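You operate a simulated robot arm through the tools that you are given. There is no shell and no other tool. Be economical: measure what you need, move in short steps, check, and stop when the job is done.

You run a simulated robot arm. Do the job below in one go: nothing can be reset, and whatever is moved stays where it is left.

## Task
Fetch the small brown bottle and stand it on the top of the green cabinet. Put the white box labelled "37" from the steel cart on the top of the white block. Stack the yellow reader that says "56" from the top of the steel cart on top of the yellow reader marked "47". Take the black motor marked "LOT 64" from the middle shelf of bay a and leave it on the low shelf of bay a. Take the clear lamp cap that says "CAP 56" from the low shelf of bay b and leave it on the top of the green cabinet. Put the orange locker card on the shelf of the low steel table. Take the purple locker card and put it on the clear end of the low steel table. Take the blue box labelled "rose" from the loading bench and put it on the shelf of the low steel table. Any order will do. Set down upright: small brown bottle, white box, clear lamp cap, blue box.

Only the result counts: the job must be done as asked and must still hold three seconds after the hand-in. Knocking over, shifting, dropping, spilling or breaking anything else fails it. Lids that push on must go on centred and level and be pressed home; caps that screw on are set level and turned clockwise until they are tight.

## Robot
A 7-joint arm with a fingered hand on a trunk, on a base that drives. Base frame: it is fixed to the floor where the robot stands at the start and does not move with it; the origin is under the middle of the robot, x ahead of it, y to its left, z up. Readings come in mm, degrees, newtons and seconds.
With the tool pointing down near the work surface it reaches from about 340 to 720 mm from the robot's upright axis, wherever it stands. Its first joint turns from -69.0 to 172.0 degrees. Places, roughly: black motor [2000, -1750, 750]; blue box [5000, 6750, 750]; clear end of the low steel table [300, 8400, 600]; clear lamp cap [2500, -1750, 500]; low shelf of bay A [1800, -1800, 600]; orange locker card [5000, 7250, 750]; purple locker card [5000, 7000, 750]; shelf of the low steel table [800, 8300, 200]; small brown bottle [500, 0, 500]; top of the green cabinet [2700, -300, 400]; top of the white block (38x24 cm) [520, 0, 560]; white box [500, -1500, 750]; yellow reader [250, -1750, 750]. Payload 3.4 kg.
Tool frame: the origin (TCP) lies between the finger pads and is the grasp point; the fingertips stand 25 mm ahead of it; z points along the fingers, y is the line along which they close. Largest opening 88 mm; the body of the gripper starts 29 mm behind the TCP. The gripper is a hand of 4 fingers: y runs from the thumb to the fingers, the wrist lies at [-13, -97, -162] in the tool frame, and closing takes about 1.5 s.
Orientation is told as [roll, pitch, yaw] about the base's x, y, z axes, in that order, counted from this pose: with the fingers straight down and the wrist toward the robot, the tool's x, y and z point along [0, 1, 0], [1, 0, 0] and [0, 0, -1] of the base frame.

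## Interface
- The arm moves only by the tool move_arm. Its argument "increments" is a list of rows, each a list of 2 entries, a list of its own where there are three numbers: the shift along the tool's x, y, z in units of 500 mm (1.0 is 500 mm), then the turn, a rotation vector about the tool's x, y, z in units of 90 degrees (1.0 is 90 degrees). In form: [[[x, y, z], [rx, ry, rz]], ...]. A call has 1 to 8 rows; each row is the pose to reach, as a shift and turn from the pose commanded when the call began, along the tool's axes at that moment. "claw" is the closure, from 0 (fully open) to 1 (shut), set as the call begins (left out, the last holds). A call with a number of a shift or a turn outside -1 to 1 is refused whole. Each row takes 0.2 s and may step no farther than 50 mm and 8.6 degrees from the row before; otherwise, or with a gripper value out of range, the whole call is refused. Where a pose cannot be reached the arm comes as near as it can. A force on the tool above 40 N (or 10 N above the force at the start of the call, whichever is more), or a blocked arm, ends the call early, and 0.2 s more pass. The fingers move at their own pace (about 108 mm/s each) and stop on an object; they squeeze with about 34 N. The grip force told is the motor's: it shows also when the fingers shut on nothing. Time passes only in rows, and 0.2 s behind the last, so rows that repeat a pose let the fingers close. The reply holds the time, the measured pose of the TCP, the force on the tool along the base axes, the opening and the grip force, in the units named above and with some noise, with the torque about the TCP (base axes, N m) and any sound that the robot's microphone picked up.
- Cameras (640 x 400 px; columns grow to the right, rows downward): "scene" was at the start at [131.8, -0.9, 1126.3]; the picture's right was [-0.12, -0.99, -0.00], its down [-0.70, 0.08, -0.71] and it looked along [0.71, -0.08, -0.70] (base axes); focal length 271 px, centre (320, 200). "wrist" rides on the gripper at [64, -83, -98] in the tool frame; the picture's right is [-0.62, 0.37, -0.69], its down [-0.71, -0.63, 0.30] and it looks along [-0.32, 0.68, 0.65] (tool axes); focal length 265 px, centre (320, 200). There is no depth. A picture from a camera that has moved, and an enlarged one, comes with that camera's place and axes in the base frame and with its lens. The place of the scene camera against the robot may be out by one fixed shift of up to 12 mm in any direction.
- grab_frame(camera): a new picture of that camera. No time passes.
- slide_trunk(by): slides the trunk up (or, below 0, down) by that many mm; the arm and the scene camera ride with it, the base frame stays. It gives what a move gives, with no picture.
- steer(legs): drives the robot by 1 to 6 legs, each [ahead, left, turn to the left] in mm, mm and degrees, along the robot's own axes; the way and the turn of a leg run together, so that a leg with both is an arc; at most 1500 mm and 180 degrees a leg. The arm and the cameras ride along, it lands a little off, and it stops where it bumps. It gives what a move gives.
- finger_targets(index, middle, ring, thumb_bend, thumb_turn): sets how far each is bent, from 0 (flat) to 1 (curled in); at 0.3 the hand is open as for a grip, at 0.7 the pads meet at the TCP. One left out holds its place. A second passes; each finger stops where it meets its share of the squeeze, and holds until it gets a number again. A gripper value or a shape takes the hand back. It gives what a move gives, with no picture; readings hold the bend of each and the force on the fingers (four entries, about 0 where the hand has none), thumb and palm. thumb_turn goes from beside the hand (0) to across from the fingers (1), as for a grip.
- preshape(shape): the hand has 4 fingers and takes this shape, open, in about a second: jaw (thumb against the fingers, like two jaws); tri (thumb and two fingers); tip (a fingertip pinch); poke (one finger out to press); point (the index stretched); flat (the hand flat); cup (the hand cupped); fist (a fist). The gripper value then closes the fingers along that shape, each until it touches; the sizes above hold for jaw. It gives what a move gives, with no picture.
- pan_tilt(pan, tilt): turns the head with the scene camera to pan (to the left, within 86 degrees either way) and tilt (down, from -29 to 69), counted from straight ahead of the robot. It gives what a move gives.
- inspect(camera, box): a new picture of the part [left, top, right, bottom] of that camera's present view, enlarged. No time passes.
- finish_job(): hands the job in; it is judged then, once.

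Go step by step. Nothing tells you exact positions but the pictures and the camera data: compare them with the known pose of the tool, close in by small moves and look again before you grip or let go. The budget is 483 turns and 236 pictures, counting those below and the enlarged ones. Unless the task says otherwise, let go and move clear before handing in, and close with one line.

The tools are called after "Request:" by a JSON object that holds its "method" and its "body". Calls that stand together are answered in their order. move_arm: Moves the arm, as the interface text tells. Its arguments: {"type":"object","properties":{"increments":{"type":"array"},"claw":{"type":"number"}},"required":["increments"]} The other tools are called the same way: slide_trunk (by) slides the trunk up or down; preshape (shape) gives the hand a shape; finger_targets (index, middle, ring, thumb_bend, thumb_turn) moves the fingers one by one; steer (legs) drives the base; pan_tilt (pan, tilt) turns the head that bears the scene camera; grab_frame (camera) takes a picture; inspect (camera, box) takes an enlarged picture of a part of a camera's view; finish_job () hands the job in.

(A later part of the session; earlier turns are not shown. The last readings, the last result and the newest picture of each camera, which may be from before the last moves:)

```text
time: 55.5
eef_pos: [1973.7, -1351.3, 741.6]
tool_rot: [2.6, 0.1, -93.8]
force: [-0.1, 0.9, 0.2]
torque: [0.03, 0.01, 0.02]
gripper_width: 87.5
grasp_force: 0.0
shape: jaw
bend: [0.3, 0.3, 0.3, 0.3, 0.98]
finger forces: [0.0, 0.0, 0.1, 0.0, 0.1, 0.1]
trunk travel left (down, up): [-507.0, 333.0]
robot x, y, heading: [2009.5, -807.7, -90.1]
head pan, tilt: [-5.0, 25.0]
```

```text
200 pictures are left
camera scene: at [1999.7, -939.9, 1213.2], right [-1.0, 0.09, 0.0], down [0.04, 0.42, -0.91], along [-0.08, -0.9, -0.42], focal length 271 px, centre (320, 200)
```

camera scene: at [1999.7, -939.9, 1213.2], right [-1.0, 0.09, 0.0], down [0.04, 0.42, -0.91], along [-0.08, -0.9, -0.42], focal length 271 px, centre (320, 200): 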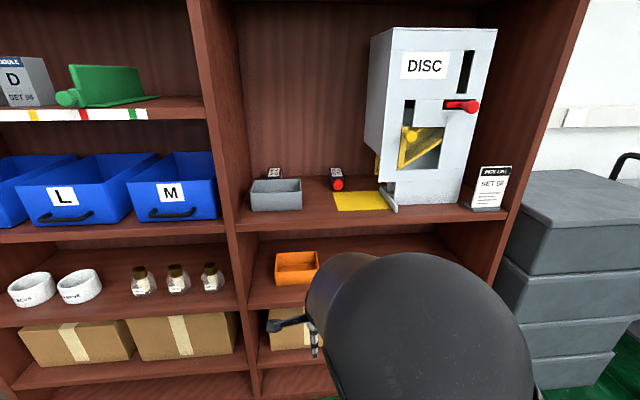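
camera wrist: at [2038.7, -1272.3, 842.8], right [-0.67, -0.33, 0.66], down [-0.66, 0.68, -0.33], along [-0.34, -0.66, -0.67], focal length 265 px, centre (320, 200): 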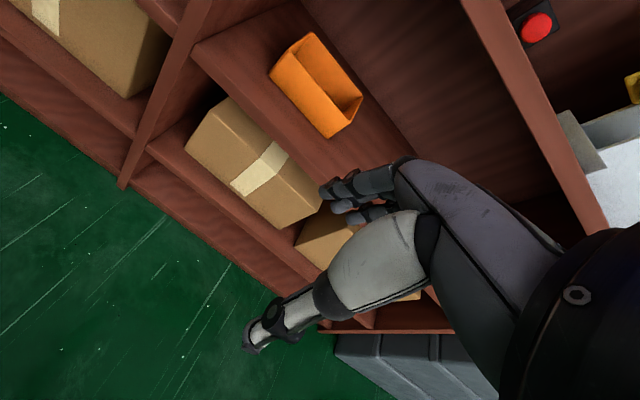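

Request:
{"method": "inspect", "body": {"camera": "scene", "box": [245, 160, 355, 215]}}

Request:
{"method": "inspect", "body": {"camera": "scene", "box": [125, 260, 235, 300]}}

```text
5.82 times, centred on (300, 188) of scene
camera zoom: at [1999.7, -939.9, 1213.2], right [-1.0, 0.09, 0.0], down [0.04, 0.42, -0.91], along [-0.08, -0.9, -0.42], focal length 1579 px, centre (436, 273)
```

zoom: 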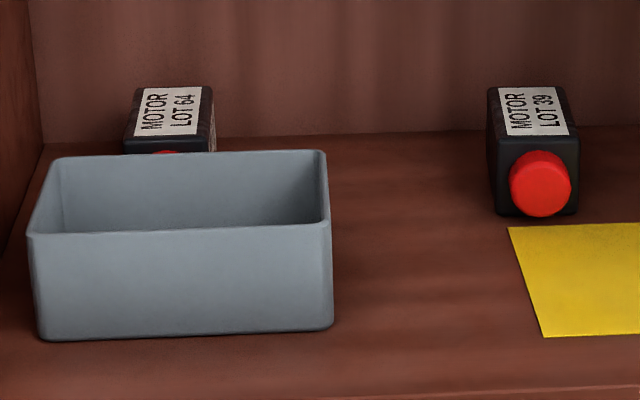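

```text
5.82 times, centred on (180, 280) of scene
camera zoom: at [1999.7, -939.9, 1213.2], right [-1.0, 0.09, 0.0], down [0.04, 0.42, -0.91], along [-0.08, -0.9, -0.42], focal length 1579 px, centre (1134, -266)
```

zoom: 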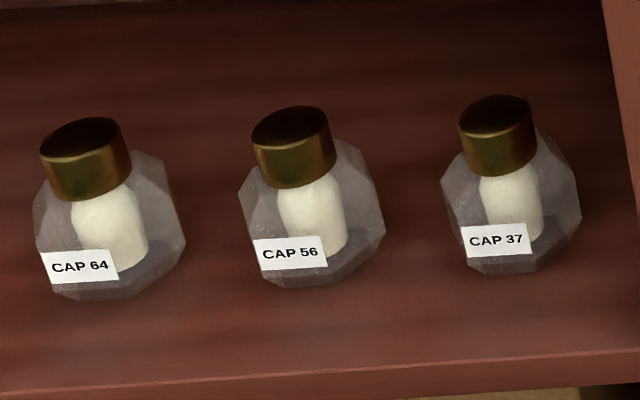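

CAP 56 is the middle of the three caps on the low shelf of bay B; LOT 64 stands behind the grey bin in bay A. I'll line up with the cap first by strafing left.

Request:
{"method": "steer", "body": {"legs": [[0, 450, 0]]}}

Request:
{"method": "pan_tilt", "body": {"pan": 5, "tilt": 35}}

Request:
{"method": "grab_frame", "body": {"camera": "scene"}}

Request:
{"method": "grab_frame", "body": {"camera": "wrist"}}

```text
time: 58.2
eef_pos: [2424.0, -1354.4, 740.7]
tool_rot: [2.4, 0.1, -94.0]
force: [-0.1, -0.1, 0.4]
torque: [0.01, 0.01, 0.01]
gripper_width: 87.9
grasp_force: 0.1
shape: jaw
bend: [0.3, 0.3, 0.3, 0.3, 0.98]
finger forces: [0.0, 0.0, 0.0, 0.1, 0.1, 0.1]
trunk travel left (down, up): [-507.0, 333.0]
robot x, y, heading: [2459.4, -807.0, -89.9]
head pan, tilt: [-5.0, 25.0]
```

```text
time: 58.9
eef_pos: [2424.7, -1353.8, 741.3]
tool_rot: [2.7, 0.1, -94.0]
force: [-0.9, 0.1, -0.1]
torque: [0.02, -0.02, 0.0]
gripper_width: 87.7
grasp_force: 0.1
shape: jaw
bend: [0.3, 0.3, 0.3, 0.3, 0.98]
finger forces: [0.1, 0.1, 0.1, 0.0, 0.1, 0.1]
trunk travel left (down, up): [-507.0, 333.0]
robot x, y, heading: [2461.2, -811.4, -90.1]
head pan, tilt: [5.0, 35.0]
```

```text
197 pictures are left
camera scene: at [2467.1, -938.2, 1197.5], right [-1.0, -0.08, 0.0], down [-0.05, 0.57, -0.82], along [0.07, -0.82, -0.57], focal length 271 px, centre (320, 200)
```

scene: 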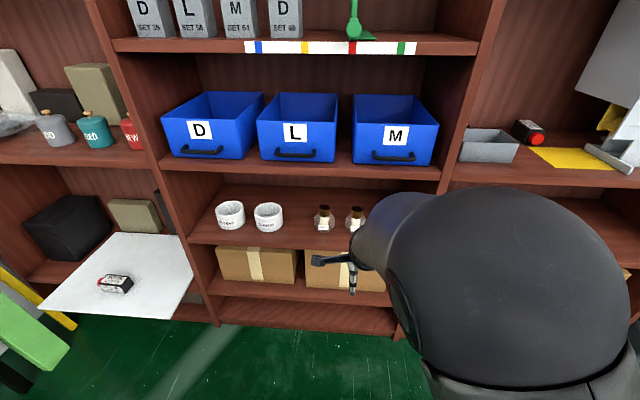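

```text
196 pictures are left
camera wrist: at [2489.2, -1274.8, 843.1], right [-0.68, -0.32, 0.66], down [-0.65, 0.68, -0.34], along [-0.34, -0.66, -0.67], focal length 265 px, centre (320, 200)
```

wrist: 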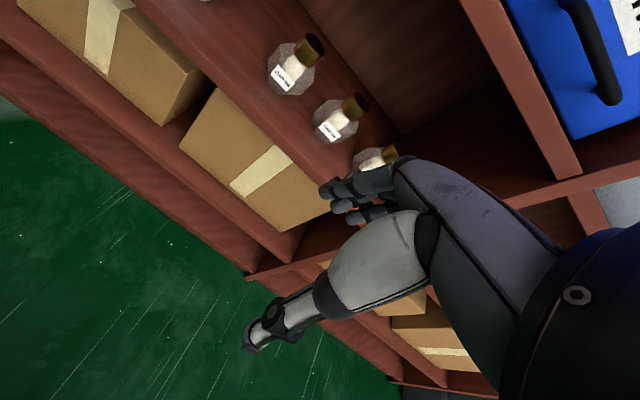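

From both cameras the brass neck of CAP 56 is near [2408, -1667, 650], the shelf at about z 565. I'll tilt the hand 20° forward, level it, and look again.

Request:
{"method": "move_arm", "body": {"increments": [[[0, 0, 0], [-0.06, 0, -0.011]], [[0, 0, 0], [-0.12, 0, -0.022]], [[0, 0, 0], [-0.18, 0, -0.033]], [[0, 0, 0], [-0.251, 0, -0.044]], [[0, 0, 0], [-0.251, 0, -0.044]]]}}

Request:
{"method": "slide_trunk", "body": {"by": -30}}

Request:
{"method": "steer", "body": {"legs": [[120, 0, 0]]}}

Request:
{"method": "grab_frame", "body": {"camera": "wrist"}}

Request:
{"method": "grab_frame", "body": {"camera": "scene"}}

```text
time: 60.1
eef_pos: [2418.0, -1357.5, 749.6]
tool_rot: [5.3, -22.9, -93.7]
force: [-0.5, 0.6, 0.0]
torque: [-0.05, 0.0, 0.0]
gripper_width: 87.8
grasp_force: 0.2
shape: jaw
bend: [0.3, 0.3, 0.3, 0.3, 0.98]
finger forces: [0.1, 0.1, 0.1, 0.0, 0.0, 0.0]
trunk travel left (down, up): [-507.0, 333.0]
robot x, y, heading: [2459.1, -809.1, -90.3]
head pan, tilt: [5.0, 35.0]
```

```text
time: 60.9
eef_pos: [2417.3, -1358.1, 719.7]
tool_rot: [5.3, -22.7, -93.7]
force: [0.2, 0.1, -0.5]
torque: [0.02, 0.0, 0.03]
gripper_width: 88.0
grasp_force: 0.2
shape: jaw
bend: [0.3, 0.3, 0.3, 0.3, 0.98]
finger forces: [0.1, 0.0, 0.0, 0.1, 0.0, 0.0]
trunk travel left (down, up): [-477.0, 363.0]
robot x, y, heading: [2462.4, -809.3, -90.3]
head pan, tilt: [5.0, 35.0]
```

```text
time: 62.1
eef_pos: [2417.4, -1479.1, 718.8]
tool_rot: [5.1, -22.7, -93.8]
force: [-0.2, -0.4, -0.5]
torque: [0.01, 0.0, -0.01]
gripper_width: 88.0
grasp_force: 0.1
shape: jaw
bend: [0.3, 0.3, 0.3, 0.3, 0.98]
finger forces: [0.0, 0.0, 0.0, 0.0, 0.0, 0.0]
trunk travel left (down, up): [-477.0, 363.0]
robot x, y, heading: [2458.0, -930.0, -90.4]
head pan, tilt: [5.0, 35.0]
```

```text
195 pictures are left
camera wrist: at [2479.3, -1366.3, 783.0], right [-0.69, -0.05, 0.73], down [-0.65, 0.48, -0.58], along [-0.32, -0.87, -0.36], focal length 265 px, centre (320, 200)
```

wrist: 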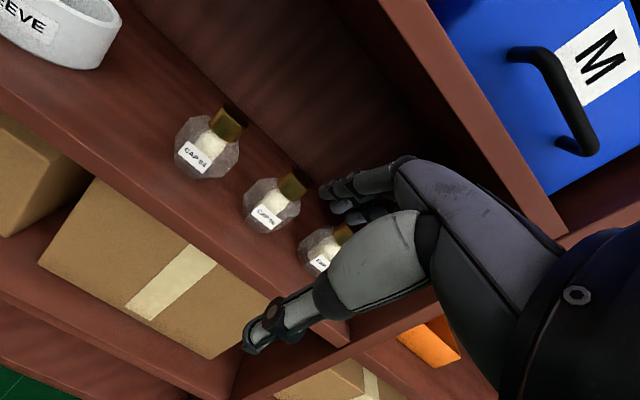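

```text
194 pictures are left
camera scene: at [2466.4, -1060.1, 1167.3], right [-1.0, -0.08, 0.0], down [-0.05, 0.57, -0.82], along [0.07, -0.82, -0.57], focal length 271 px, centre (320, 200)
```

scene: 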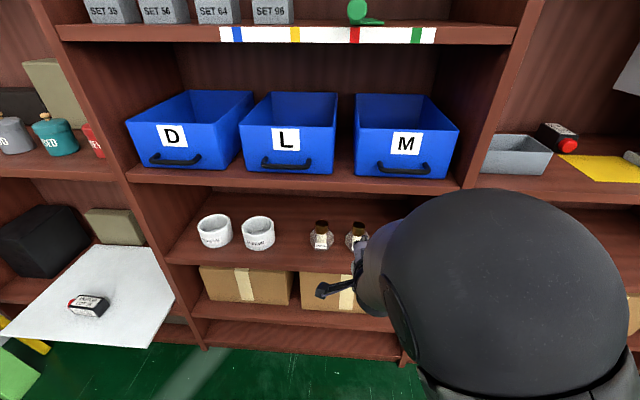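

Request:
{"method": "inspect", "body": {"camera": "wrist", "box": [220, 150, 340, 250]}}

Request:
{"method": "inspect", "body": {"camera": "scene", "box": [290, 200, 390, 270]}}

```text
4.00 times, centred on (280, 200) of wrist
camera zoom: at [2479.3, -1366.3, 783.0], right [-0.69, -0.05, 0.73], down [-0.65, 0.48, -0.58], along [-0.32, -0.87, -0.36], focal length 1062 px, centre (480, 200)
```

zoom: 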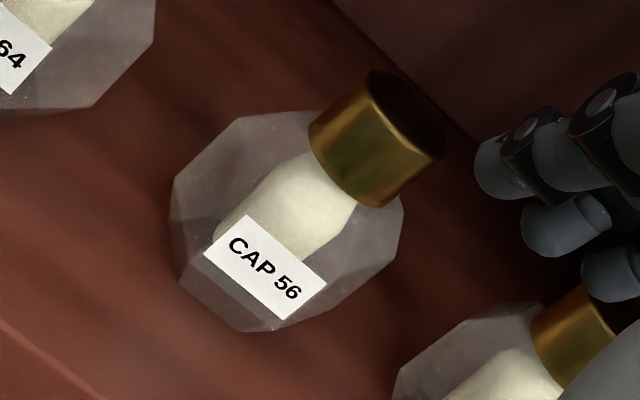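

```text
5.71 times, centred on (340, 235) of scene
camera zoom: at [2466.4, -1060.1, 1167.3], right [-1.0, -0.08, 0.0], down [-0.05, 0.57, -0.82], along [0.07, -0.82, -0.57], focal length 1551 px, centre (206, 0)
```

zoom: 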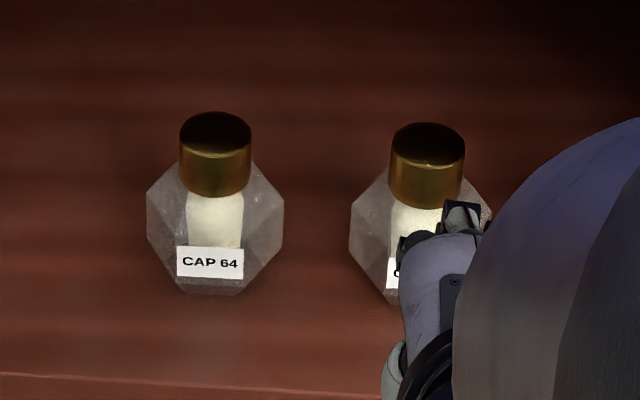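

Brass neck is 37 mm wide, from z ≈ 631 to 660, axis near [2408, -1672]. I'll trim the tilt and set the height for entering above it.

Request:
{"method": "move_arm", "body": {"increments": [[[0, 0, 0], [0.03, -0.022, -0.02]], [[0, 0, 0], [0.06, -0.045, -0.04]], [[0, 0, 0], [0.06, -0.045, -0.04]], [[0, 0, 0], [0.06, -0.045, -0.04]]]}}

Request:
{"method": "slide_trunk", "body": {"by": -38}}

```text
time: 63.1
eef_pos: [2412.6, -1480.9, 722.0]
tool_rot: [1.0, -17.7, -91.0]
force: [0.0, -0.1, -0.6]
torque: [-0.01, -0.02, 0.0]
gripper_width: 87.7
grasp_force: 0.1
shape: jaw
bend: [0.3, 0.3, 0.3, 0.3, 0.98]
finger forces: [0.0, 0.1, 0.0, 0.0, 0.0, 0.0]
trunk travel left (down, up): [-477.0, 363.0]
robot x, y, heading: [2455.4, -928.4, -90.3]
head pan, tilt: [5.0, 35.0]
```

```text
time: 63.9
eef_pos: [2414.7, -1480.8, 684.6]
tool_rot: [1.1, -17.5, -90.7]
force: [-0.1, 1.2, 0.6]
torque: [0.01, 0.0, -0.02]
gripper_width: 87.8
grasp_force: 0.0
shape: jaw
bend: [0.3, 0.3, 0.3, 0.3, 0.98]
finger forces: [0.0, 0.0, 0.0, 0.0, 0.1, 0.0]
trunk travel left (down, up): [-439.0, 401.0]
robot x, y, heading: [2459.6, -932.6, -90.6]
head pan, tilt: [5.0, 35.0]
```

Request:
{"method": "steer", "body": {"legs": [[110, 0, 0.5]]}}

Request:
{"method": "grab_frame", "body": {"camera": "wrist"}}

Request:
{"method": "grab_frame", "body": {"camera": "scene"}}

```text
time: 65.1
eef_pos: [2418.8, -1589.0, 685.2]
tool_rot: [1.2, -17.7, -90.2]
force: [-0.1, -0.6, -0.4]
torque: [0.0, -0.01, 0.0]
gripper_width: 87.6
grasp_force: 0.0
shape: jaw
bend: [0.3, 0.3, 0.3, 0.3, 0.98]
finger forces: [0.0, 0.0, 0.1, 0.0, 0.1, 0.0]
trunk travel left (down, up): [-439.0, 401.0]
robot x, y, heading: [2462.0, -1036.2, -89.9]
head pan, tilt: [5.0, 35.0]
```

```text
191 pictures are left
camera wrist: at [2481.7, -1479.9, 754.7], right [-0.63, -0.14, 0.76], down [-0.71, 0.51, -0.49], along [-0.32, -0.85, -0.42], focal length 265 px, centre (320, 200)
```

wrist: 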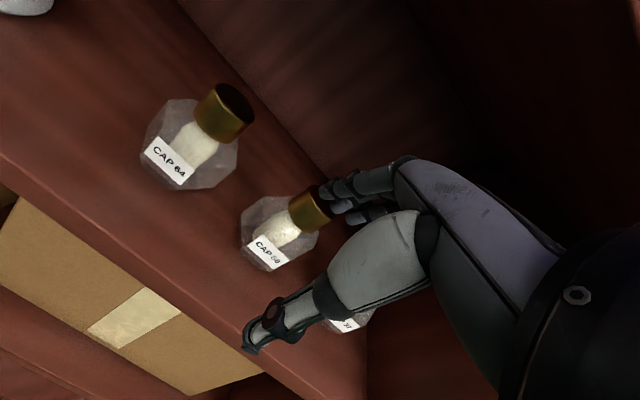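

```text
190 pictures are left
camera scene: at [2467.4, -1167.9, 1129.3], right [-1.0, -0.09, 0.0], down [-0.05, 0.57, -0.82], along [0.07, -0.82, -0.57], focal length 271 px, centre (320, 200)
```

scene: 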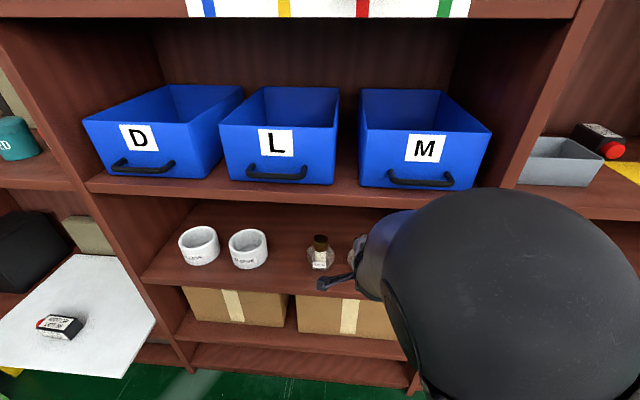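

Brass axis confirmed near [2407, -1670]. I'll move forward over it at the present height.

Request:
{"method": "move_arm", "body": {"increments": [[[-0.01, 0.05, 0.016], [0, 0, 0]], [[-0.02, 0.1, 0.031], [0, 0, 0]], [[-0.02, 0.149, 0.047], [0, 0, 0]], [[-0.02, 0.149, 0.047], [0, 0, 0]]]}}

Request:
{"method": "grab_frame", "body": {"camera": "wrist"}}

Request:
{"method": "grab_frame", "body": {"camera": "scene"}}

```text
time: 66.1
eef_pos: [2408.6, -1664.4, 683.2]
tool_rot: [1.0, -17.6, -90.3]
force: [0.9, -0.5, -0.7]
torque: [0.0, 0.01, 0.01]
gripper_width: 87.9
grasp_force: 0.0
shape: jaw
bend: [0.3, 0.3, 0.3, 0.3, 0.98]
finger forces: [0.1, 0.1, 0.1, 0.1, 0.0, 0.0]
trunk travel left (down, up): [-439.0, 401.0]
robot x, y, heading: [2457.5, -1037.1, -89.9]
head pan, tilt: [5.0, 35.0]
```

```text
189 pictures are left
camera wrist: at [2471.7, -1556.8, 754.0], right [-0.63, -0.14, 0.76], down [-0.71, 0.51, -0.49], along [-0.32, -0.85, -0.42], focal length 265 px, centre (320, 200)
```

wrist: 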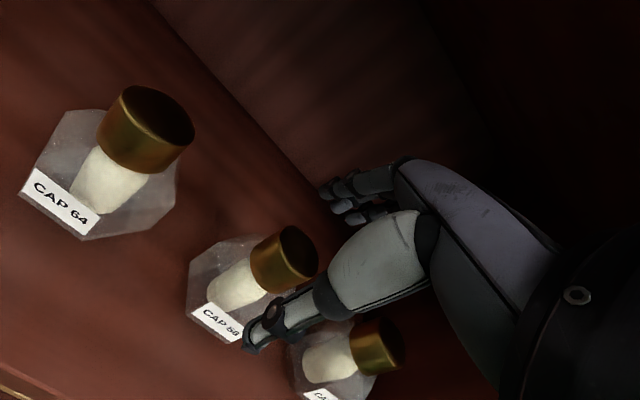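

```text
188 pictures are left
camera scene: at [2467.4, -1167.2, 1129.4], right [-1.0, -0.09, 0.0], down [-0.05, 0.57, -0.82], along [0.07, -0.82, -0.57], focal length 271 px, centre (320, 200)
```

scene: 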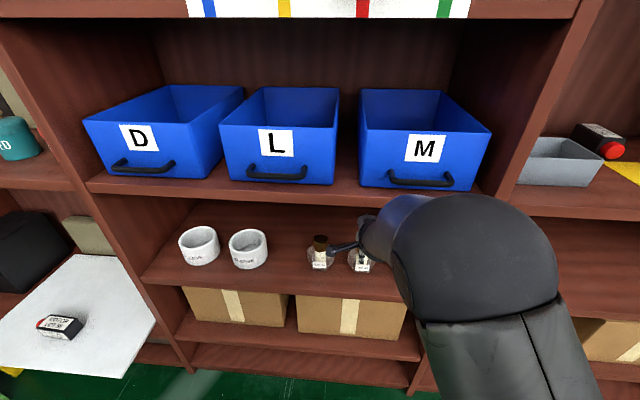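

I'll lower 19 mm so that the pads straddle the brass, and check before closing.

Request:
{"method": "move_arm", "body": {"increments": [[[-0.002, -0.002, 0.02], [0, 0, 0]], [[-0.002, -0.004, 0.038], [0, 0, 0]], [[-0.002, -0.004, 0.038], [0, 0, 0]]]}}

Request:
{"method": "grab_frame", "body": {"camera": "wrist"}}

Request:
{"method": "inspect", "body": {"camera": "scene", "box": [300, 200, 420, 290]}}

```text
time: 66.9
eef_pos: [2406.7, -1670.6, 666.3]
tool_rot: [1.1, -17.5, -90.3]
force: [0.4, 0.8, -0.3]
torque: [0.03, 0.03, 0.01]
gripper_width: 87.8
grasp_force: 0.0
shape: jaw
bend: [0.3, 0.3, 0.3, 0.3, 0.98]
finger forces: [0.0, 0.1, 0.0, 0.0, 0.0, 0.1]
trunk travel left (down, up): [-439.0, 401.0]
robot x, y, heading: [2460.1, -1036.9, -89.8]
head pan, tilt: [5.0, 35.0]
```

```text
187 pictures are left
camera wrist: at [2470.5, -1561.2, 735.8], right [-0.63, -0.14, 0.76], down [-0.71, 0.51, -0.49], along [-0.32, -0.85, -0.42], focal length 265 px, centre (320, 200)
```

wrist: 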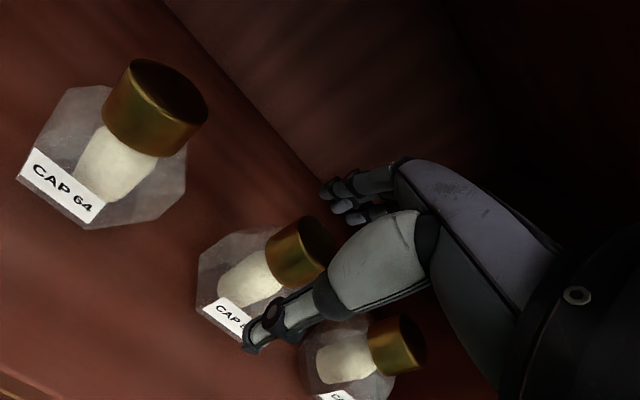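

```text
4.44 times, centred on (360, 245) of scene
camera zoom: at [2467.4, -1167.2, 1129.4], right [-1.0, -0.09, 0.0], down [-0.05, 0.57, -0.82], along [0.07, -0.82, -0.57], focal length 1206 px, centre (142, 0)
```

zoom: 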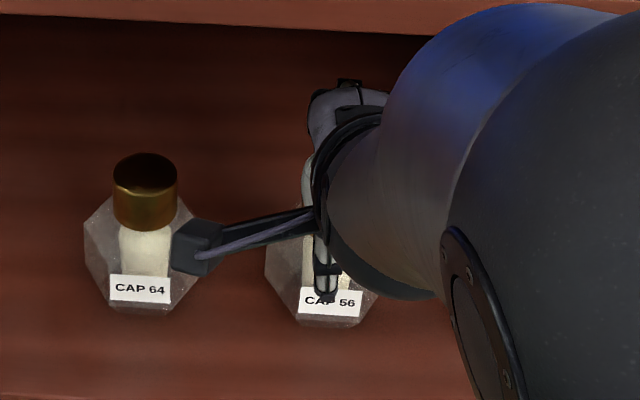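

The thumb lies in front of the brass, the fingers behind. Closing now.

Request:
{"method": "move_arm", "body": {"increments": [[[0, 0, 0], [0, 0, 0]], [[0, 0, 0], [0, 0, 0]], [[0, 0, 0], [0, 0, 0]], [[0, 0, 0], [0, 0, 0]], [[0, 0, 0], [0, 0, 0]], [[0, 0, 0], [0, 0, 0]], [[0, 0, 0], [0, 0, 0]], [[0, 0, 0], [0, 0, 0]]], "claw": 1}}

Request:
{"method": "grab_frame", "body": {"camera": "wrist"}}

```text
time: 68.7
eef_pos: [2407.6, -1670.3, 666.9]
tool_rot: [1.0, -17.7, -90.3]
force: [1.5, 0.1, 6.9]
torque: [-0.32, 0.02, 0.05]
gripper_width: 29.3
grasp_force: 33.6
shape: jaw
bend: [0.74, 0.42, 0.47, 0.75, 1.0]
finger forces: [15.3, 8.5, 4.1, 0.0, 23.5, 0.1]
trunk travel left (down, up): [-439.0, 401.0]
robot x, y, heading: [2457.9, -1040.9, -90.2]
head pan, tilt: [5.0, 35.0]
```

```text
185 pictures are left
camera wrist: at [2470.8, -1560.6, 736.7], right [-0.63, -0.14, 0.76], down [-0.71, 0.51, -0.49], along [-0.32, -0.85, -0.42], focal length 265 px, centre (320, 200)
```

wrist: 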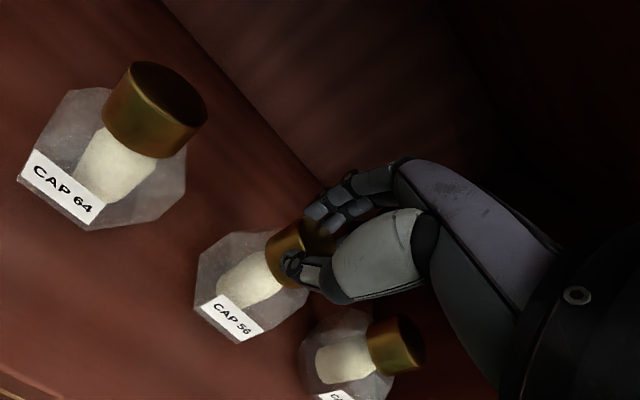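

Request:
{"method": "slide_trunk", "body": {"by": 18}}

Request:
{"method": "grab_frame", "body": {"camera": "wrist"}}

```text
time: 69.3
eef_pos: [2407.5, -1670.3, 683.4]
tool_rot: [0.9, -17.6, -90.4]
force: [0.6, -1.6, -1.2]
torque: [0.02, -0.02, 0.04]
gripper_width: 27.3
grasp_force: 34.5
shape: jaw
bend: [0.74, 0.43, 0.47, 0.76, 1.0]
finger forces: [14.7, 8.7, 5.5, 0.0, 24.7, 0.0]
trunk travel left (down, up): [-457.0, 383.0]
robot x, y, heading: [2459.8, -1038.5, -89.9]
head pan, tilt: [5.0, 35.0]
```

```text
184 pictures are left
camera wrist: at [2470.5, -1561.2, 753.3], right [-0.63, -0.14, 0.76], down [-0.71, 0.51, -0.49], along [-0.32, -0.85, -0.42], focal length 265 px, centre (320, 200)
```

wrist: 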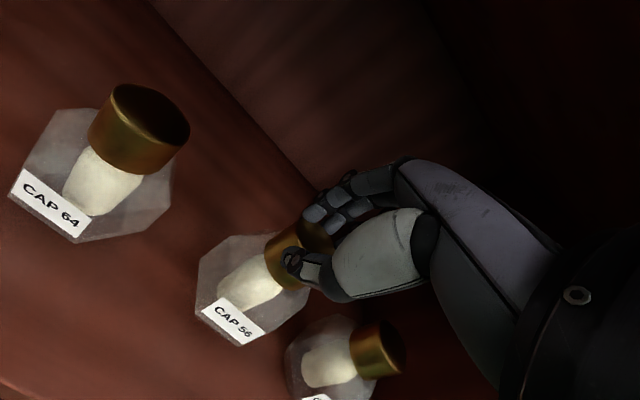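

The cap is held. Backing straight out.

Request:
{"method": "steer", "body": {"legs": [[-300, 0, 0]]}}

Request:
{"method": "grab_frame", "body": {"camera": "wrist"}}

Request:
{"method": "grab_frame", "body": {"camera": "scene"}}

```text
time: 71.3
eef_pos: [2408.0, -1417.5, 684.1]
tool_rot: [1.1, -17.5, -90.2]
force: [0.3, -0.2, -1.0]
torque: [0.0, 0.04, 0.02]
gripper_width: 27.4
grasp_force: 34.2
shape: jaw
bend: [0.74, 0.43, 0.47, 0.76, 1.0]
finger forces: [14.9, 8.8, 5.6, 0.1, 24.9, 0.1]
trunk travel left (down, up): [-457.0, 383.0]
robot x, y, heading: [2460.0, -785.1, -89.7]
head pan, tilt: [5.0, 35.0]
stopped in leg 1: the robot was blocked; the commanded pose is now the measured one
```

```text
183 pictures are left
camera wrist: at [2471.2, -1306.0, 754.1], right [-0.63, -0.14, 0.76], down [-0.71, 0.51, -0.49], along [-0.32, -0.85, -0.42], focal length 265 px, centre (320, 200)
```

wrist: 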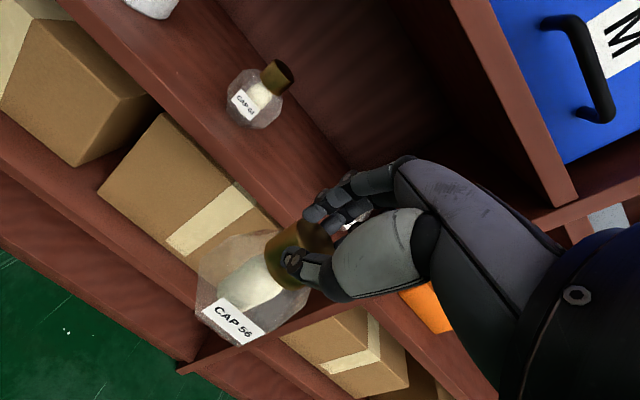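

```text
182 pictures are left
camera scene: at [2467.2, -912.3, 1147.3], right [-1.0, -0.09, 0.0], down [-0.05, 0.57, -0.82], along [0.07, -0.82, -0.57], focal length 271 px, centre (320, 200)
```

scene: 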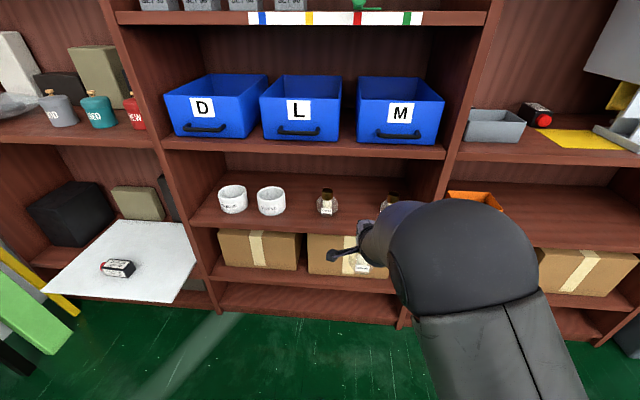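

The base bumped something behind (probably the cabinet's side). I'll ease forward, strafe away, and take a look at the cabinet.

Request:
{"method": "steer", "body": {"legs": [[70, 0, 0], [0, -480, 0]]}}

Request:
{"method": "slide_trunk", "body": {"by": 100}}

Request:
{"method": "steer", "body": {"legs": [[0, 0, 90]]}}

Request:
{"method": "pan_tilt", "body": {"pan": 25, "tilt": 40}}

Request:
{"method": "grab_frame", "body": {"camera": "scene"}}

```text
time: 74.7
eef_pos: [1933.4, -1488.4, 684.8]
tool_rot: [1.1, -17.7, -90.1]
force: [-0.4, -0.3, -1.4]
torque: [0.02, -0.04, -0.01]
gripper_width: 27.5
grasp_force: 34.4
shape: jaw
bend: [0.74, 0.43, 0.47, 0.76, 1.0]
finger forces: [14.9, 8.8, 5.4, 0.1, 25.0, 0.1]
trunk travel left (down, up): [-457.0, 383.0]
robot x, y, heading: [1983.5, -856.7, -89.4]
head pan, tilt: [5.0, 35.0]
```

```text
time: 76.0
eef_pos: [1934.1, -1488.2, 783.9]
tool_rot: [1.1, -17.6, -90.2]
force: [0.4, 0.1, -0.7]
torque: [0.04, -0.01, 0.02]
gripper_width: 27.7
grasp_force: 33.9
shape: jaw
bend: [0.74, 0.43, 0.47, 0.76, 1.0]
finger forces: [15.0, 8.8, 5.5, 0.0, 25.0, 0.0]
trunk travel left (down, up): [-557.0, 283.0]
robot x, y, heading: [1979.0, -857.5, -89.7]
head pan, tilt: [5.0, 35.0]
```

```text
time: 80.3
eef_pos: [2616.2, -890.4, 785.9]
tool_rot: [1.1, -17.8, 1.0]
force: [0.8, -0.5, -1.5]
torque: [0.0, 0.04, 0.04]
gripper_width: 27.1
grasp_force: 33.8
shape: jaw
bend: [0.74, 0.43, 0.47, 0.76, 1.0]
finger forces: [14.4, 8.7, 5.4, 0.0, 23.6, 0.0]
trunk travel left (down, up): [-557.0, 283.0]
robot x, y, heading: [1981.6, -855.1, 1.9]
head pan, tilt: [5.0, 35.0]
```

```text
time: 81.1
eef_pos: [2616.4, -891.2, 783.5]
tool_rot: [1.1, -17.7, 1.1]
force: [-0.5, 0.3, -1.7]
torque: [-0.01, 0.0, -0.01]
gripper_width: 26.9
grasp_force: 34.1
shape: jaw
bend: [0.74, 0.43, 0.47, 0.76, 1.0]
finger forces: [14.4, 8.7, 5.2, 0.0, 23.6, 0.0]
trunk travel left (down, up): [-557.0, 283.0]
robot x, y, heading: [1978.8, -854.6, 1.4]
head pan, tilt: [25.0, 40.0]
```

```text
181 pictures are left
camera scene: at [2109.1, -807.3, 1239.8], right [0.45, -0.9, 0.0], down [-0.58, -0.29, -0.77], along [0.69, 0.34, -0.64], focal length 271 px, centre (320, 200)
```

scene: 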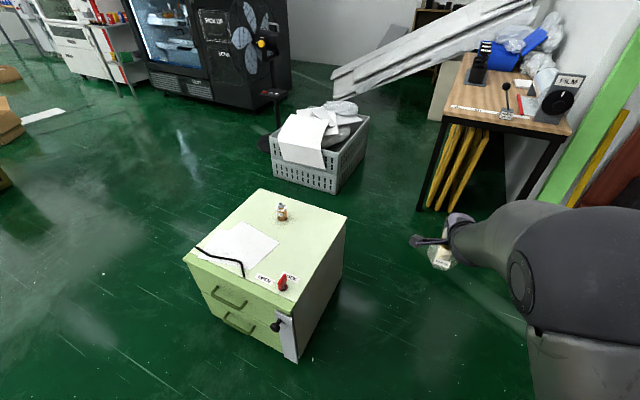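

Cabinet and bottle are unchanged. Now I'll drive the cap over the free right-back part of the cabinet top, about [2740, -440].

Request:
{"method": "steer", "body": {"legs": [[0, 445, -1.5], [105, 0, 0]]}}

Request:
{"method": "grab_frame", "body": {"camera": "wrist"}}

Request:
{"method": "grab_frame", "body": {"camera": "scene"}}

```text
time: 84.6
eef_pos: [2713.6, -453.5, 783.3]
tool_rot: [1.0, -17.6, -0.1]
force: [1.1, -0.4, -1.1]
torque: [0.03, 0.02, 0.01]
gripper_width: 26.8
grasp_force: 33.9
shape: jaw
bend: [0.74, 0.43, 0.47, 0.76, 1.0]
finger forces: [14.5, 8.6, 5.5, 0.0, 23.6, 0.1]
trunk travel left (down, up): [-557.0, 283.0]
robot x, y, heading: [2081.6, -402.3, 0.5]
head pan, tilt: [25.0, 40.0]
```

```text
180 pictures are left
camera wrist: at [2604.6, -390.1, 854.0], right [0.14, -0.63, 0.76], down [-0.51, -0.71, -0.49], along [0.85, -0.31, -0.42], focal length 265 px, centre (320, 200)
```

wrist: 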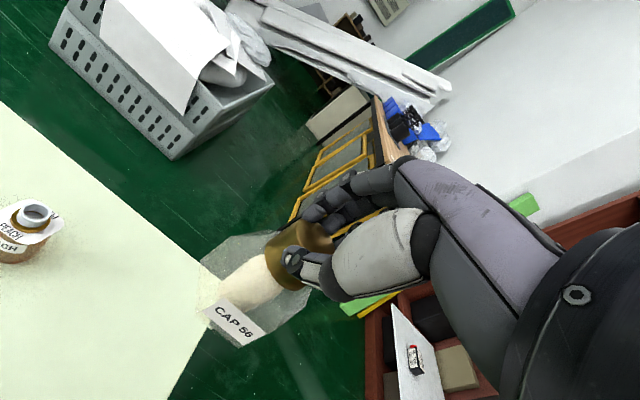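

```text
179 pictures are left
camera scene: at [2209.4, -358.7, 1239.7], right [0.43, -0.9, 0.0], down [-0.58, -0.28, -0.77], along [0.69, 0.33, -0.64], focal length 271 px, centre (320, 200)
```

scene: 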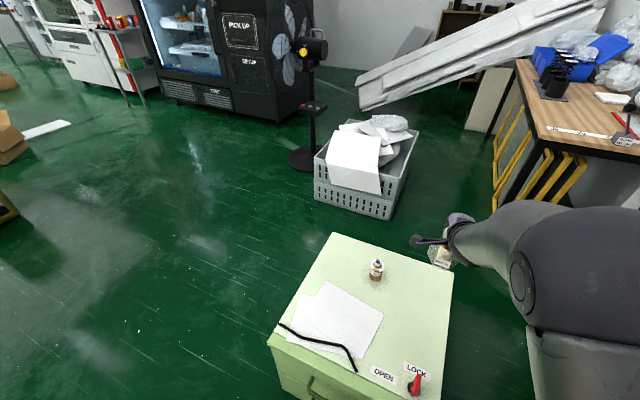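

The spot below is free. Lowering by the trunk, then feeling for contact.

Request:
{"method": "slide_trunk", "body": {"by": -185}}

Request:
{"method": "grab_frame", "body": {"camera": "wrist"}}

Request:
{"method": "pan_tilt", "body": {"pan": 0, "tilt": 40}}

Request:
{"method": "grab_frame", "body": {"camera": "scene"}}

```text
time: 86.7
eef_pos: [2712.9, -452.9, 599.3]
tool_rot: [1.1, -17.7, 0.0]
force: [-1.0, 0.0, -1.6]
torque: [0.03, 0.01, -0.02]
gripper_width: 26.9
grasp_force: 34.1
shape: jaw
bend: [0.74, 0.43, 0.47, 0.76, 1.0]
finger forces: [14.4, 8.7, 5.6, 0.0, 23.5, 0.1]
trunk travel left (down, up): [-372.0, 468.0]
robot x, y, heading: [2078.8, -403.6, -0.0]
head pan, tilt: [25.0, 40.0]
```

```text
178 pictures are left
camera wrist: at [2603.7, -390.1, 669.6], right [0.14, -0.63, 0.76], down [-0.51, -0.71, -0.49], along [0.85, -0.31, -0.42], focal length 265 px, centre (320, 200)
```

wrist: 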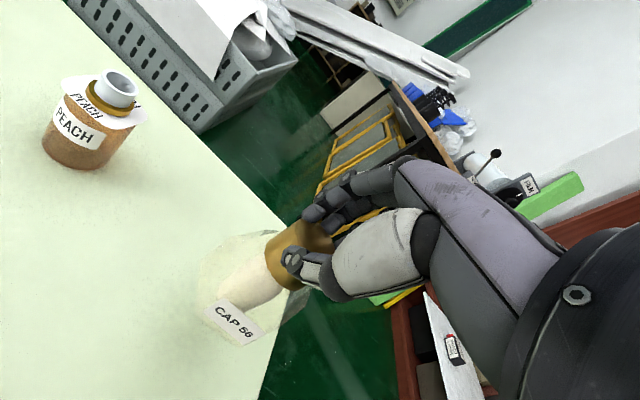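

```text
time: 87.6
eef_pos: [2713.0, -453.8, 599.6]
tool_rot: [1.2, -17.7, -0.1]
force: [0.2, -0.2, -1.2]
torque: [-0.02, 0.01, 0.0]
gripper_width: 26.9
grasp_force: 34.0
shape: jaw
bend: [0.74, 0.43, 0.47, 0.76, 1.0]
finger forces: [14.5, 8.7, 5.7, 0.1, 23.7, 0.1]
trunk travel left (down, up): [-372.0, 468.0]
robot x, y, heading: [2077.6, -405.3, 0.3]
head pan, tilt: [0.0, 40.0]
```

```text
177 pictures are left
camera scene: at [2216.3, -394.5, 1054.8], right [0.01, -1.0, 0.0], down [-0.64, 0.0, -0.77], along [0.77, 0.01, -0.64], focal length 271 px, centre (320, 200)
```

scene: 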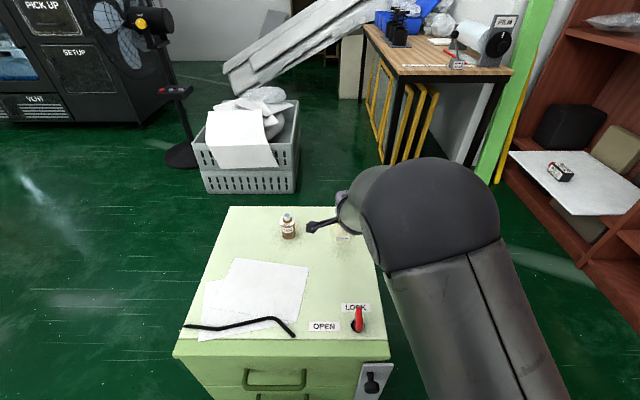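

Request:
{"method": "slide_trunk", "body": {"by": -28}}

Request:
{"method": "inspect", "body": {"camera": "wrist", "box": [140, 200, 340, 360]}}

```text
time: 88.3
eef_pos: [2713.2, -452.9, 571.8]
tool_rot: [1.1, -17.7, -0.1]
force: [0.3, 0.5, -1.1]
torque: [-0.03, 0.03, 0.0]
gripper_width: 26.7
grasp_force: 34.0
shape: jaw
bend: [0.74, 0.43, 0.47, 0.76, 1.0]
finger forces: [14.4, 8.8, 5.5, 0.0, 23.8, 0.0]
trunk travel left (down, up): [-344.0, 496.0]
robot x, y, heading: [2081.2, -403.2, 0.4]
head pan, tilt: [0.0, 40.0]
```

```text
2.50 times, centred on (240, 280) of wrist
camera zoom: at [2603.7, -390.1, 641.5], right [0.14, -0.63, 0.76], down [-0.51, -0.71, -0.49], along [0.85, -0.31, -0.42], focal length 664 px, centre (520, 0)
```

zoom: 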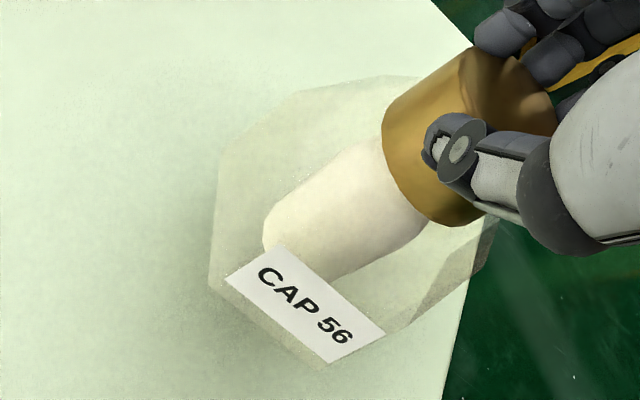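

Request:
{"method": "move_arm", "body": {"increments": [[[0, -0.0018, 0.0057], [0, 0, 0]], [[0, -0.0036, 0.0114], [0, 0, 0]], [[0, -0.0054, 0.0171], [0, 0, 0]]]}}

```text
time: 89.1
eef_pos: [2714.1, -452.9, 562.5]
tool_rot: [1.1, -17.7, -0.1]
force: [0.3, 0.6, -1.6]
torque: [0.0, 0.06, 0.04]
gripper_width: 26.8
grasp_force: 34.1
shape: jaw
bend: [0.74, 0.43, 0.47, 0.76, 1.0]
finger forces: [14.4, 8.7, 5.7, 0.0, 23.7, 0.0]
trunk travel left (down, up): [-344.0, 496.0]
robot x, y, heading: [2080.0, -403.2, 0.1]
head pan, tilt: [0.0, 40.0]
```

Request:
{"method": "move_arm", "body": {"increments": [[[0, -0.0012, 0.0038], [0, 0, 0]], [[0, -0.0024, 0.0076], [0, 0, 0]], [[0, -0.0036, 0.0114], [0, 0, 0]]]}}

```text
time: 89.9
eef_pos: [2713.5, -452.6, 559.1]
tool_rot: [1.1, -18.0, -0.1]
force: [-1.5, -1.2, 7.8]
torque: [-0.02, -0.14, 0.01]
gripper_width: 27.1
grasp_force: 33.6
shape: jaw
bend: [0.74, 0.43, 0.47, 0.76, 1.0]
finger forces: [14.7, 9.1, 6.2, 0.0, 25.3, 0.1]
trunk travel left (down, up): [-344.0, 496.0]
robot x, y, heading: [2079.9, -404.1, 0.2]
head pan, tilt: [0.0, 40.0]
```

Contact felt at 7.8 N. Opening.

Request:
{"method": "move_arm", "body": {"increments": [[[0, 0, 0], [0, 0, 0]], [[0, 0, 0], [0, 0, 0]], [[0, 0, 0], [0, 0, 0]], [[0, 0, 0], [0, 0, 0]], [[0, 0, 0], [0, 0, 0]], [[0, 0, 0], [0, 0, 0]]], "claw": 0}}

Request:
{"method": "grab_frame", "body": {"camera": "wrist"}}

```text
time: 91.3
eef_pos: [2713.5, -452.4, 557.5]
tool_rot: [1.2, -17.7, -0.1]
force: [0.8, -0.4, 0.4]
torque: [-0.02, -0.01, 0.0]
gripper_width: 87.6
grasp_force: 0.1
shape: jaw
bend: [0.3, 0.3, 0.3, 0.3, 0.98]
finger forces: [0.0, 0.0, 0.0, 0.0, 0.0, 0.0]
trunk travel left (down, up): [-344.0, 496.0]
robot x, y, heading: [2079.7, -405.3, 0.5]
head pan, tilt: [0.0, 40.0]
```

```text
175 pictures are left
camera wrist: at [2603.7, -389.6, 626.9], right [0.14, -0.63, 0.76], down [-0.51, -0.71, -0.49], along [0.85, -0.31, -0.42], focal length 265 px, centre (320, 200)
```

wrist: 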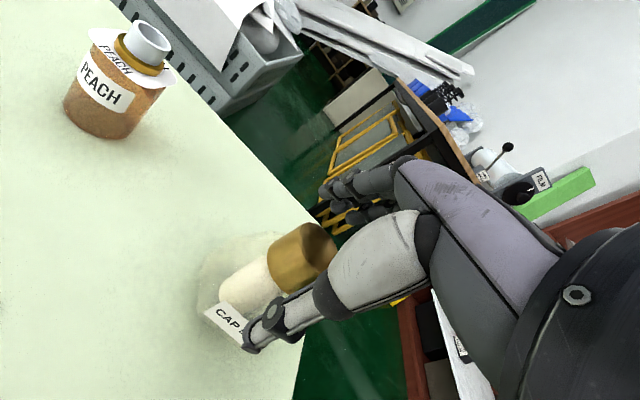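

The cap stands. Rising straight up and backing off.

Request:
{"method": "slide_trunk", "body": {"by": 200}}

Request:
{"method": "steer", "body": {"legs": [[-110, 0, 0], [0, -440, 0], [0, 0, -90]]}}

Request:
{"method": "pan_tilt", "body": {"pan": 80, "tilt": 35}}

Request:
{"method": "grab_frame", "body": {"camera": "scene"}}

Request:
{"method": "pan_tilt", "body": {"pan": 10, "tilt": 35}}

Request:
{"method": "grab_frame", "body": {"camera": "scene"}}

```text
time: 93.5
eef_pos: [2713.1, -452.1, 757.7]
tool_rot: [1.1, -17.7, -0.1]
force: [-0.8, 0.0, 0.4]
torque: [-0.01, -0.04, -0.01]
gripper_width: 87.6
grasp_force: 0.0
shape: jaw
bend: [0.3, 0.3, 0.3, 0.3, 0.98]
finger forces: [0.1, 0.0, 0.0, 0.0, 0.1, 0.1]
trunk travel left (down, up): [-544.0, 296.0]
robot x, y, heading: [2082.2, -404.5, 0.5]
head pan, tilt: [0.0, 40.0]
```

```text
time: 100.8
eef_pos: [1908.6, -1473.5, 756.5]
tool_rot: [1.1, -17.6, -91.7]
force: [-0.4, -0.4, 1.1]
torque: [0.0, -0.01, 0.02]
gripper_width: 87.6
grasp_force: 0.1
shape: jaw
bend: [0.3, 0.3, 0.3, 0.3, 0.98]
finger forces: [0.0, 0.0, 0.0, 0.0, 0.0, 0.0]
trunk travel left (down, up): [-544.0, 296.0]
robot x, y, heading: [1970.6, -840.9, -91.1]
head pan, tilt: [0.0, 40.0]
```

```text
time: 102.3
eef_pos: [1908.9, -1472.0, 756.6]
tool_rot: [1.1, -17.7, -91.6]
force: [-0.8, -0.1, -0.1]
torque: [-0.01, 0.02, -0.01]
gripper_width: 87.6
grasp_force: 0.1
shape: jaw
bend: [0.3, 0.3, 0.3, 0.3, 0.98]
finger forces: [0.1, 0.0, 0.1, 0.0, 0.0, 0.0]
trunk travel left (down, up): [-544.0, 296.0]
robot x, y, heading: [1971.6, -842.6, -91.0]
head pan, tilt: [80.0, 35.0]
```

```text
174 pictures are left
camera scene: at [2060.8, -899.8, 1234.4], right [-0.2, -0.98, 0.0], down [-0.56, 0.11, -0.82], along [0.8, -0.16, -0.57], focal length 271 px, centre (320, 200)
```

scene: 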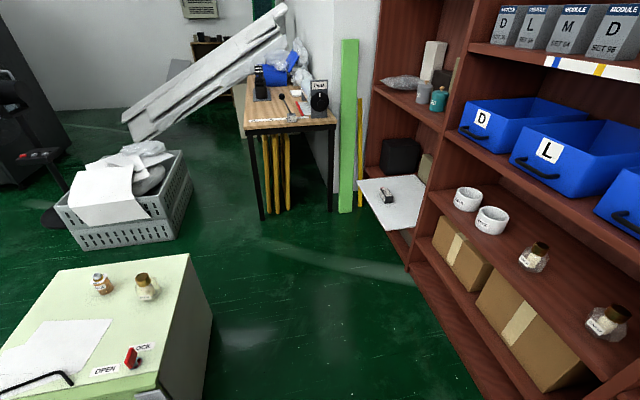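

```text
time: 103.7
eef_pos: [1909.4, -1472.0, 756.7]
tool_rot: [1.2, -17.6, -91.8]
force: [-0.3, -0.1, 1.4]
torque: [0.0, 0.02, -0.01]
gripper_width: 87.7
grasp_force: 0.1
shape: jaw
bend: [0.3, 0.3, 0.3, 0.3, 0.98]
finger forces: [0.1, 0.0, 0.0, 0.0, 0.0, 0.1]
trunk travel left (down, up): [-544.0, 296.0]
robot x, y, heading: [1977.1, -838.6, -91.1]
head pan, tilt: [10.0, 35.0]
```

```text
173 pictures are left
camera scene: at [1987.9, -969.6, 1234.4], right [-0.99, -0.15, 0.0], down [-0.09, 0.57, -0.82], along [0.13, -0.81, -0.57], focal length 271 px, centre (320, 200)
```

scene: 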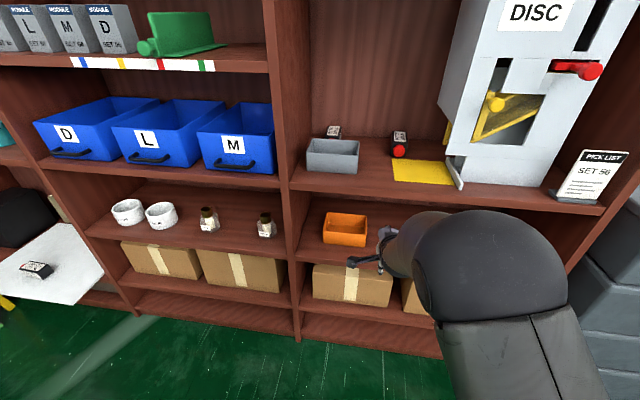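

Both pieces stand well on the cabinet. Next is motor LOT 64, about [2077, -1787], top z ≈ 918, behind the grey bin and close to the divider; I'll raise the trunk and turn the hand so that it closes along x.

Request:
{"method": "slide_trunk", "body": {"by": 270}}

Request:
{"method": "move_arm", "body": {"increments": [[[0, -0.06, 0], [0.065, 0, 0]], [[0, -0.12, 0], [0.13, 0, 0]], [[0, -0.16, 0], [0.196, 0, 0]], [[0, -0.16, 0], [0.196, 0, 0]]]}}

Request:
{"method": "move_arm", "body": {"increments": [[[0, 0, 0], [0, 0, -0.09]], [[0, 0, 0], [0, 0, -0.18]], [[0, 0, 0], [0, 0, -0.27]], [[0, 0, 0], [0, 0, -0.36]], [[0, 0, 0], [0, 0, -0.45]], [[0, 0, 0], [0, 0, -0.45]]]}}

```text
time: 106.5
eef_pos: [1909.2, -1473.1, 1026.2]
tool_rot: [1.1, -17.7, -91.7]
force: [0.2, -0.9, -0.7]
torque: [-0.03, 0.01, 0.0]
gripper_width: 87.5
grasp_force: 0.1
shape: jaw
bend: [0.3, 0.3, 0.3, 0.3, 0.98]
finger forces: [0.0, 0.0, 0.0, 0.0, 0.0, 0.0]
trunk travel left (down, up): [-814.0, 26.0]
robot x, y, heading: [1972.6, -839.7, -91.1]
head pan, tilt: [10.0, 35.0]
```

```text
time: 107.5
eef_pos: [1912.9, -1396.9, 1002.0]
tool_rot: [1.0, -0.1, -91.5]
force: [-0.2, 0.1, 0.8]
torque: [0.02, -0.01, 0.0]
gripper_width: 87.6
grasp_force: 0.1
shape: jaw
bend: [0.3, 0.3, 0.3, 0.3, 0.98]
finger forces: [0.0, 0.0, 0.1, 0.0, 0.1, 0.1]
trunk travel left (down, up): [-814.0, 26.0]
robot x, y, heading: [1974.8, -839.2, -91.2]
head pan, tilt: [10.0, 35.0]
```

```text
time: 108.9
eef_pos: [1911.5, -1395.8, 1001.8]
tool_rot: [0.7, -0.7, -50.7]
force: [-0.3, 0.8, 0.0]
torque: [0.0, 0.01, 0.01]
gripper_width: 87.6
grasp_force: 0.0
shape: jaw
bend: [0.3, 0.3, 0.3, 0.3, 0.98]
finger forces: [0.1, 0.0, 0.0, 0.0, 0.0, 0.1]
trunk travel left (down, up): [-814.0, 26.0]
robot x, y, heading: [1974.6, -841.1, -91.4]
head pan, tilt: [10.0, 35.0]
```

Request:
{"method": "move_arm", "body": {"increments": [[[0, 0, 0], [0, 0, -0.09]], [[0, 0, 0], [0, 0, -0.18]], [[0, 0, 0], [0, 0, -0.27]], [[0, 0, 0], [0, 0, -0.36]], [[0, 0, 0], [0, 0, -0.45]], [[0, 0, 0], [0, 0, -0.54]], [[0, 0, 0], [0.007, -0.007, -0.56]], [[0, 0, 0], [0.007, -0.007, -0.56]]]}}

Request:
{"method": "grab_frame", "body": {"camera": "wrist"}}

Request:
{"method": "grab_frame", "body": {"camera": "scene"}}

```text
time: 110.7
eef_pos: [1911.3, -1395.7, 1001.9]
tool_rot: [-0.5, -0.2, -0.5]
force: [-0.2, -0.3, -0.8]
torque: [0.02, 0.02, 0.02]
gripper_width: 87.5
grasp_force: 0.0
shape: jaw
bend: [0.3, 0.3, 0.3, 0.3, 0.98]
finger forces: [0.0, 0.0, 0.0, 0.1, 0.0, 0.1]
trunk travel left (down, up): [-814.0, 26.0]
robot x, y, heading: [1976.8, -840.3, -91.3]
head pan, tilt: [10.0, 35.0]
```

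```text
172 pictures are left
camera wrist: at [1827.4, -1330.5, 1100.0], right [0.36, -0.62, 0.7], down [-0.63, -0.71, -0.3], along [0.68, -0.33, -0.65], focal length 265 px, centre (320, 200)
```

wrist: 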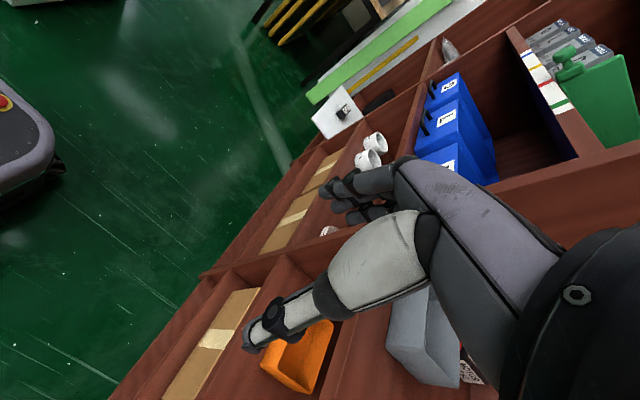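

```text
171 pictures are left
camera scene: at [1987.6, -969.7, 1504.4], right [-0.99, -0.15, 0.0], down [-0.09, 0.57, -0.82], along [0.12, -0.81, -0.57], focal length 271 px, centre (320, 200)
```

scene: 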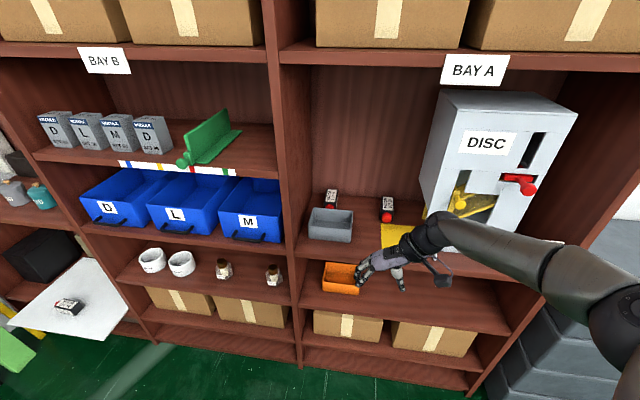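

Request:
{"method": "inspect", "body": {"camera": "scene", "box": [290, 180, 410, 255]}}

Request:
{"method": "inspect", "body": {"camera": "scene", "box": [290, 240, 520, 350]}}

```text
5.33 times, centred on (350, 218) of scene
camera zoom: at [1987.6, -969.7, 1504.4], right [-0.99, -0.15, 0.0], down [-0.09, 0.57, -0.82], along [0.12, -0.81, -0.57], focal length 1447 px, centre (160, 107)
```

zoom: 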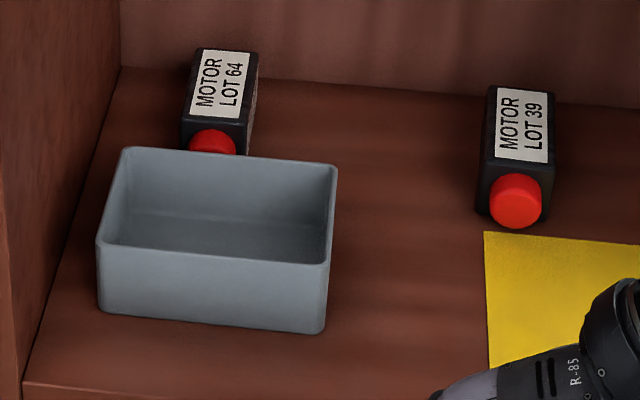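

```text
2.78 times, centred on (405, 295) of scene
camera zoom: at [1987.6, -969.7, 1504.4], right [-0.99, -0.15, 0.0], down [-0.09, 0.57, -0.82], along [0.12, -0.81, -0.57], focal length 755 px, centre (84, -64)
```

zoom: 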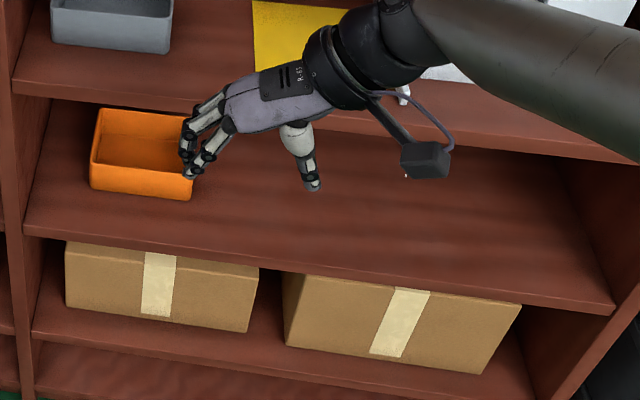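

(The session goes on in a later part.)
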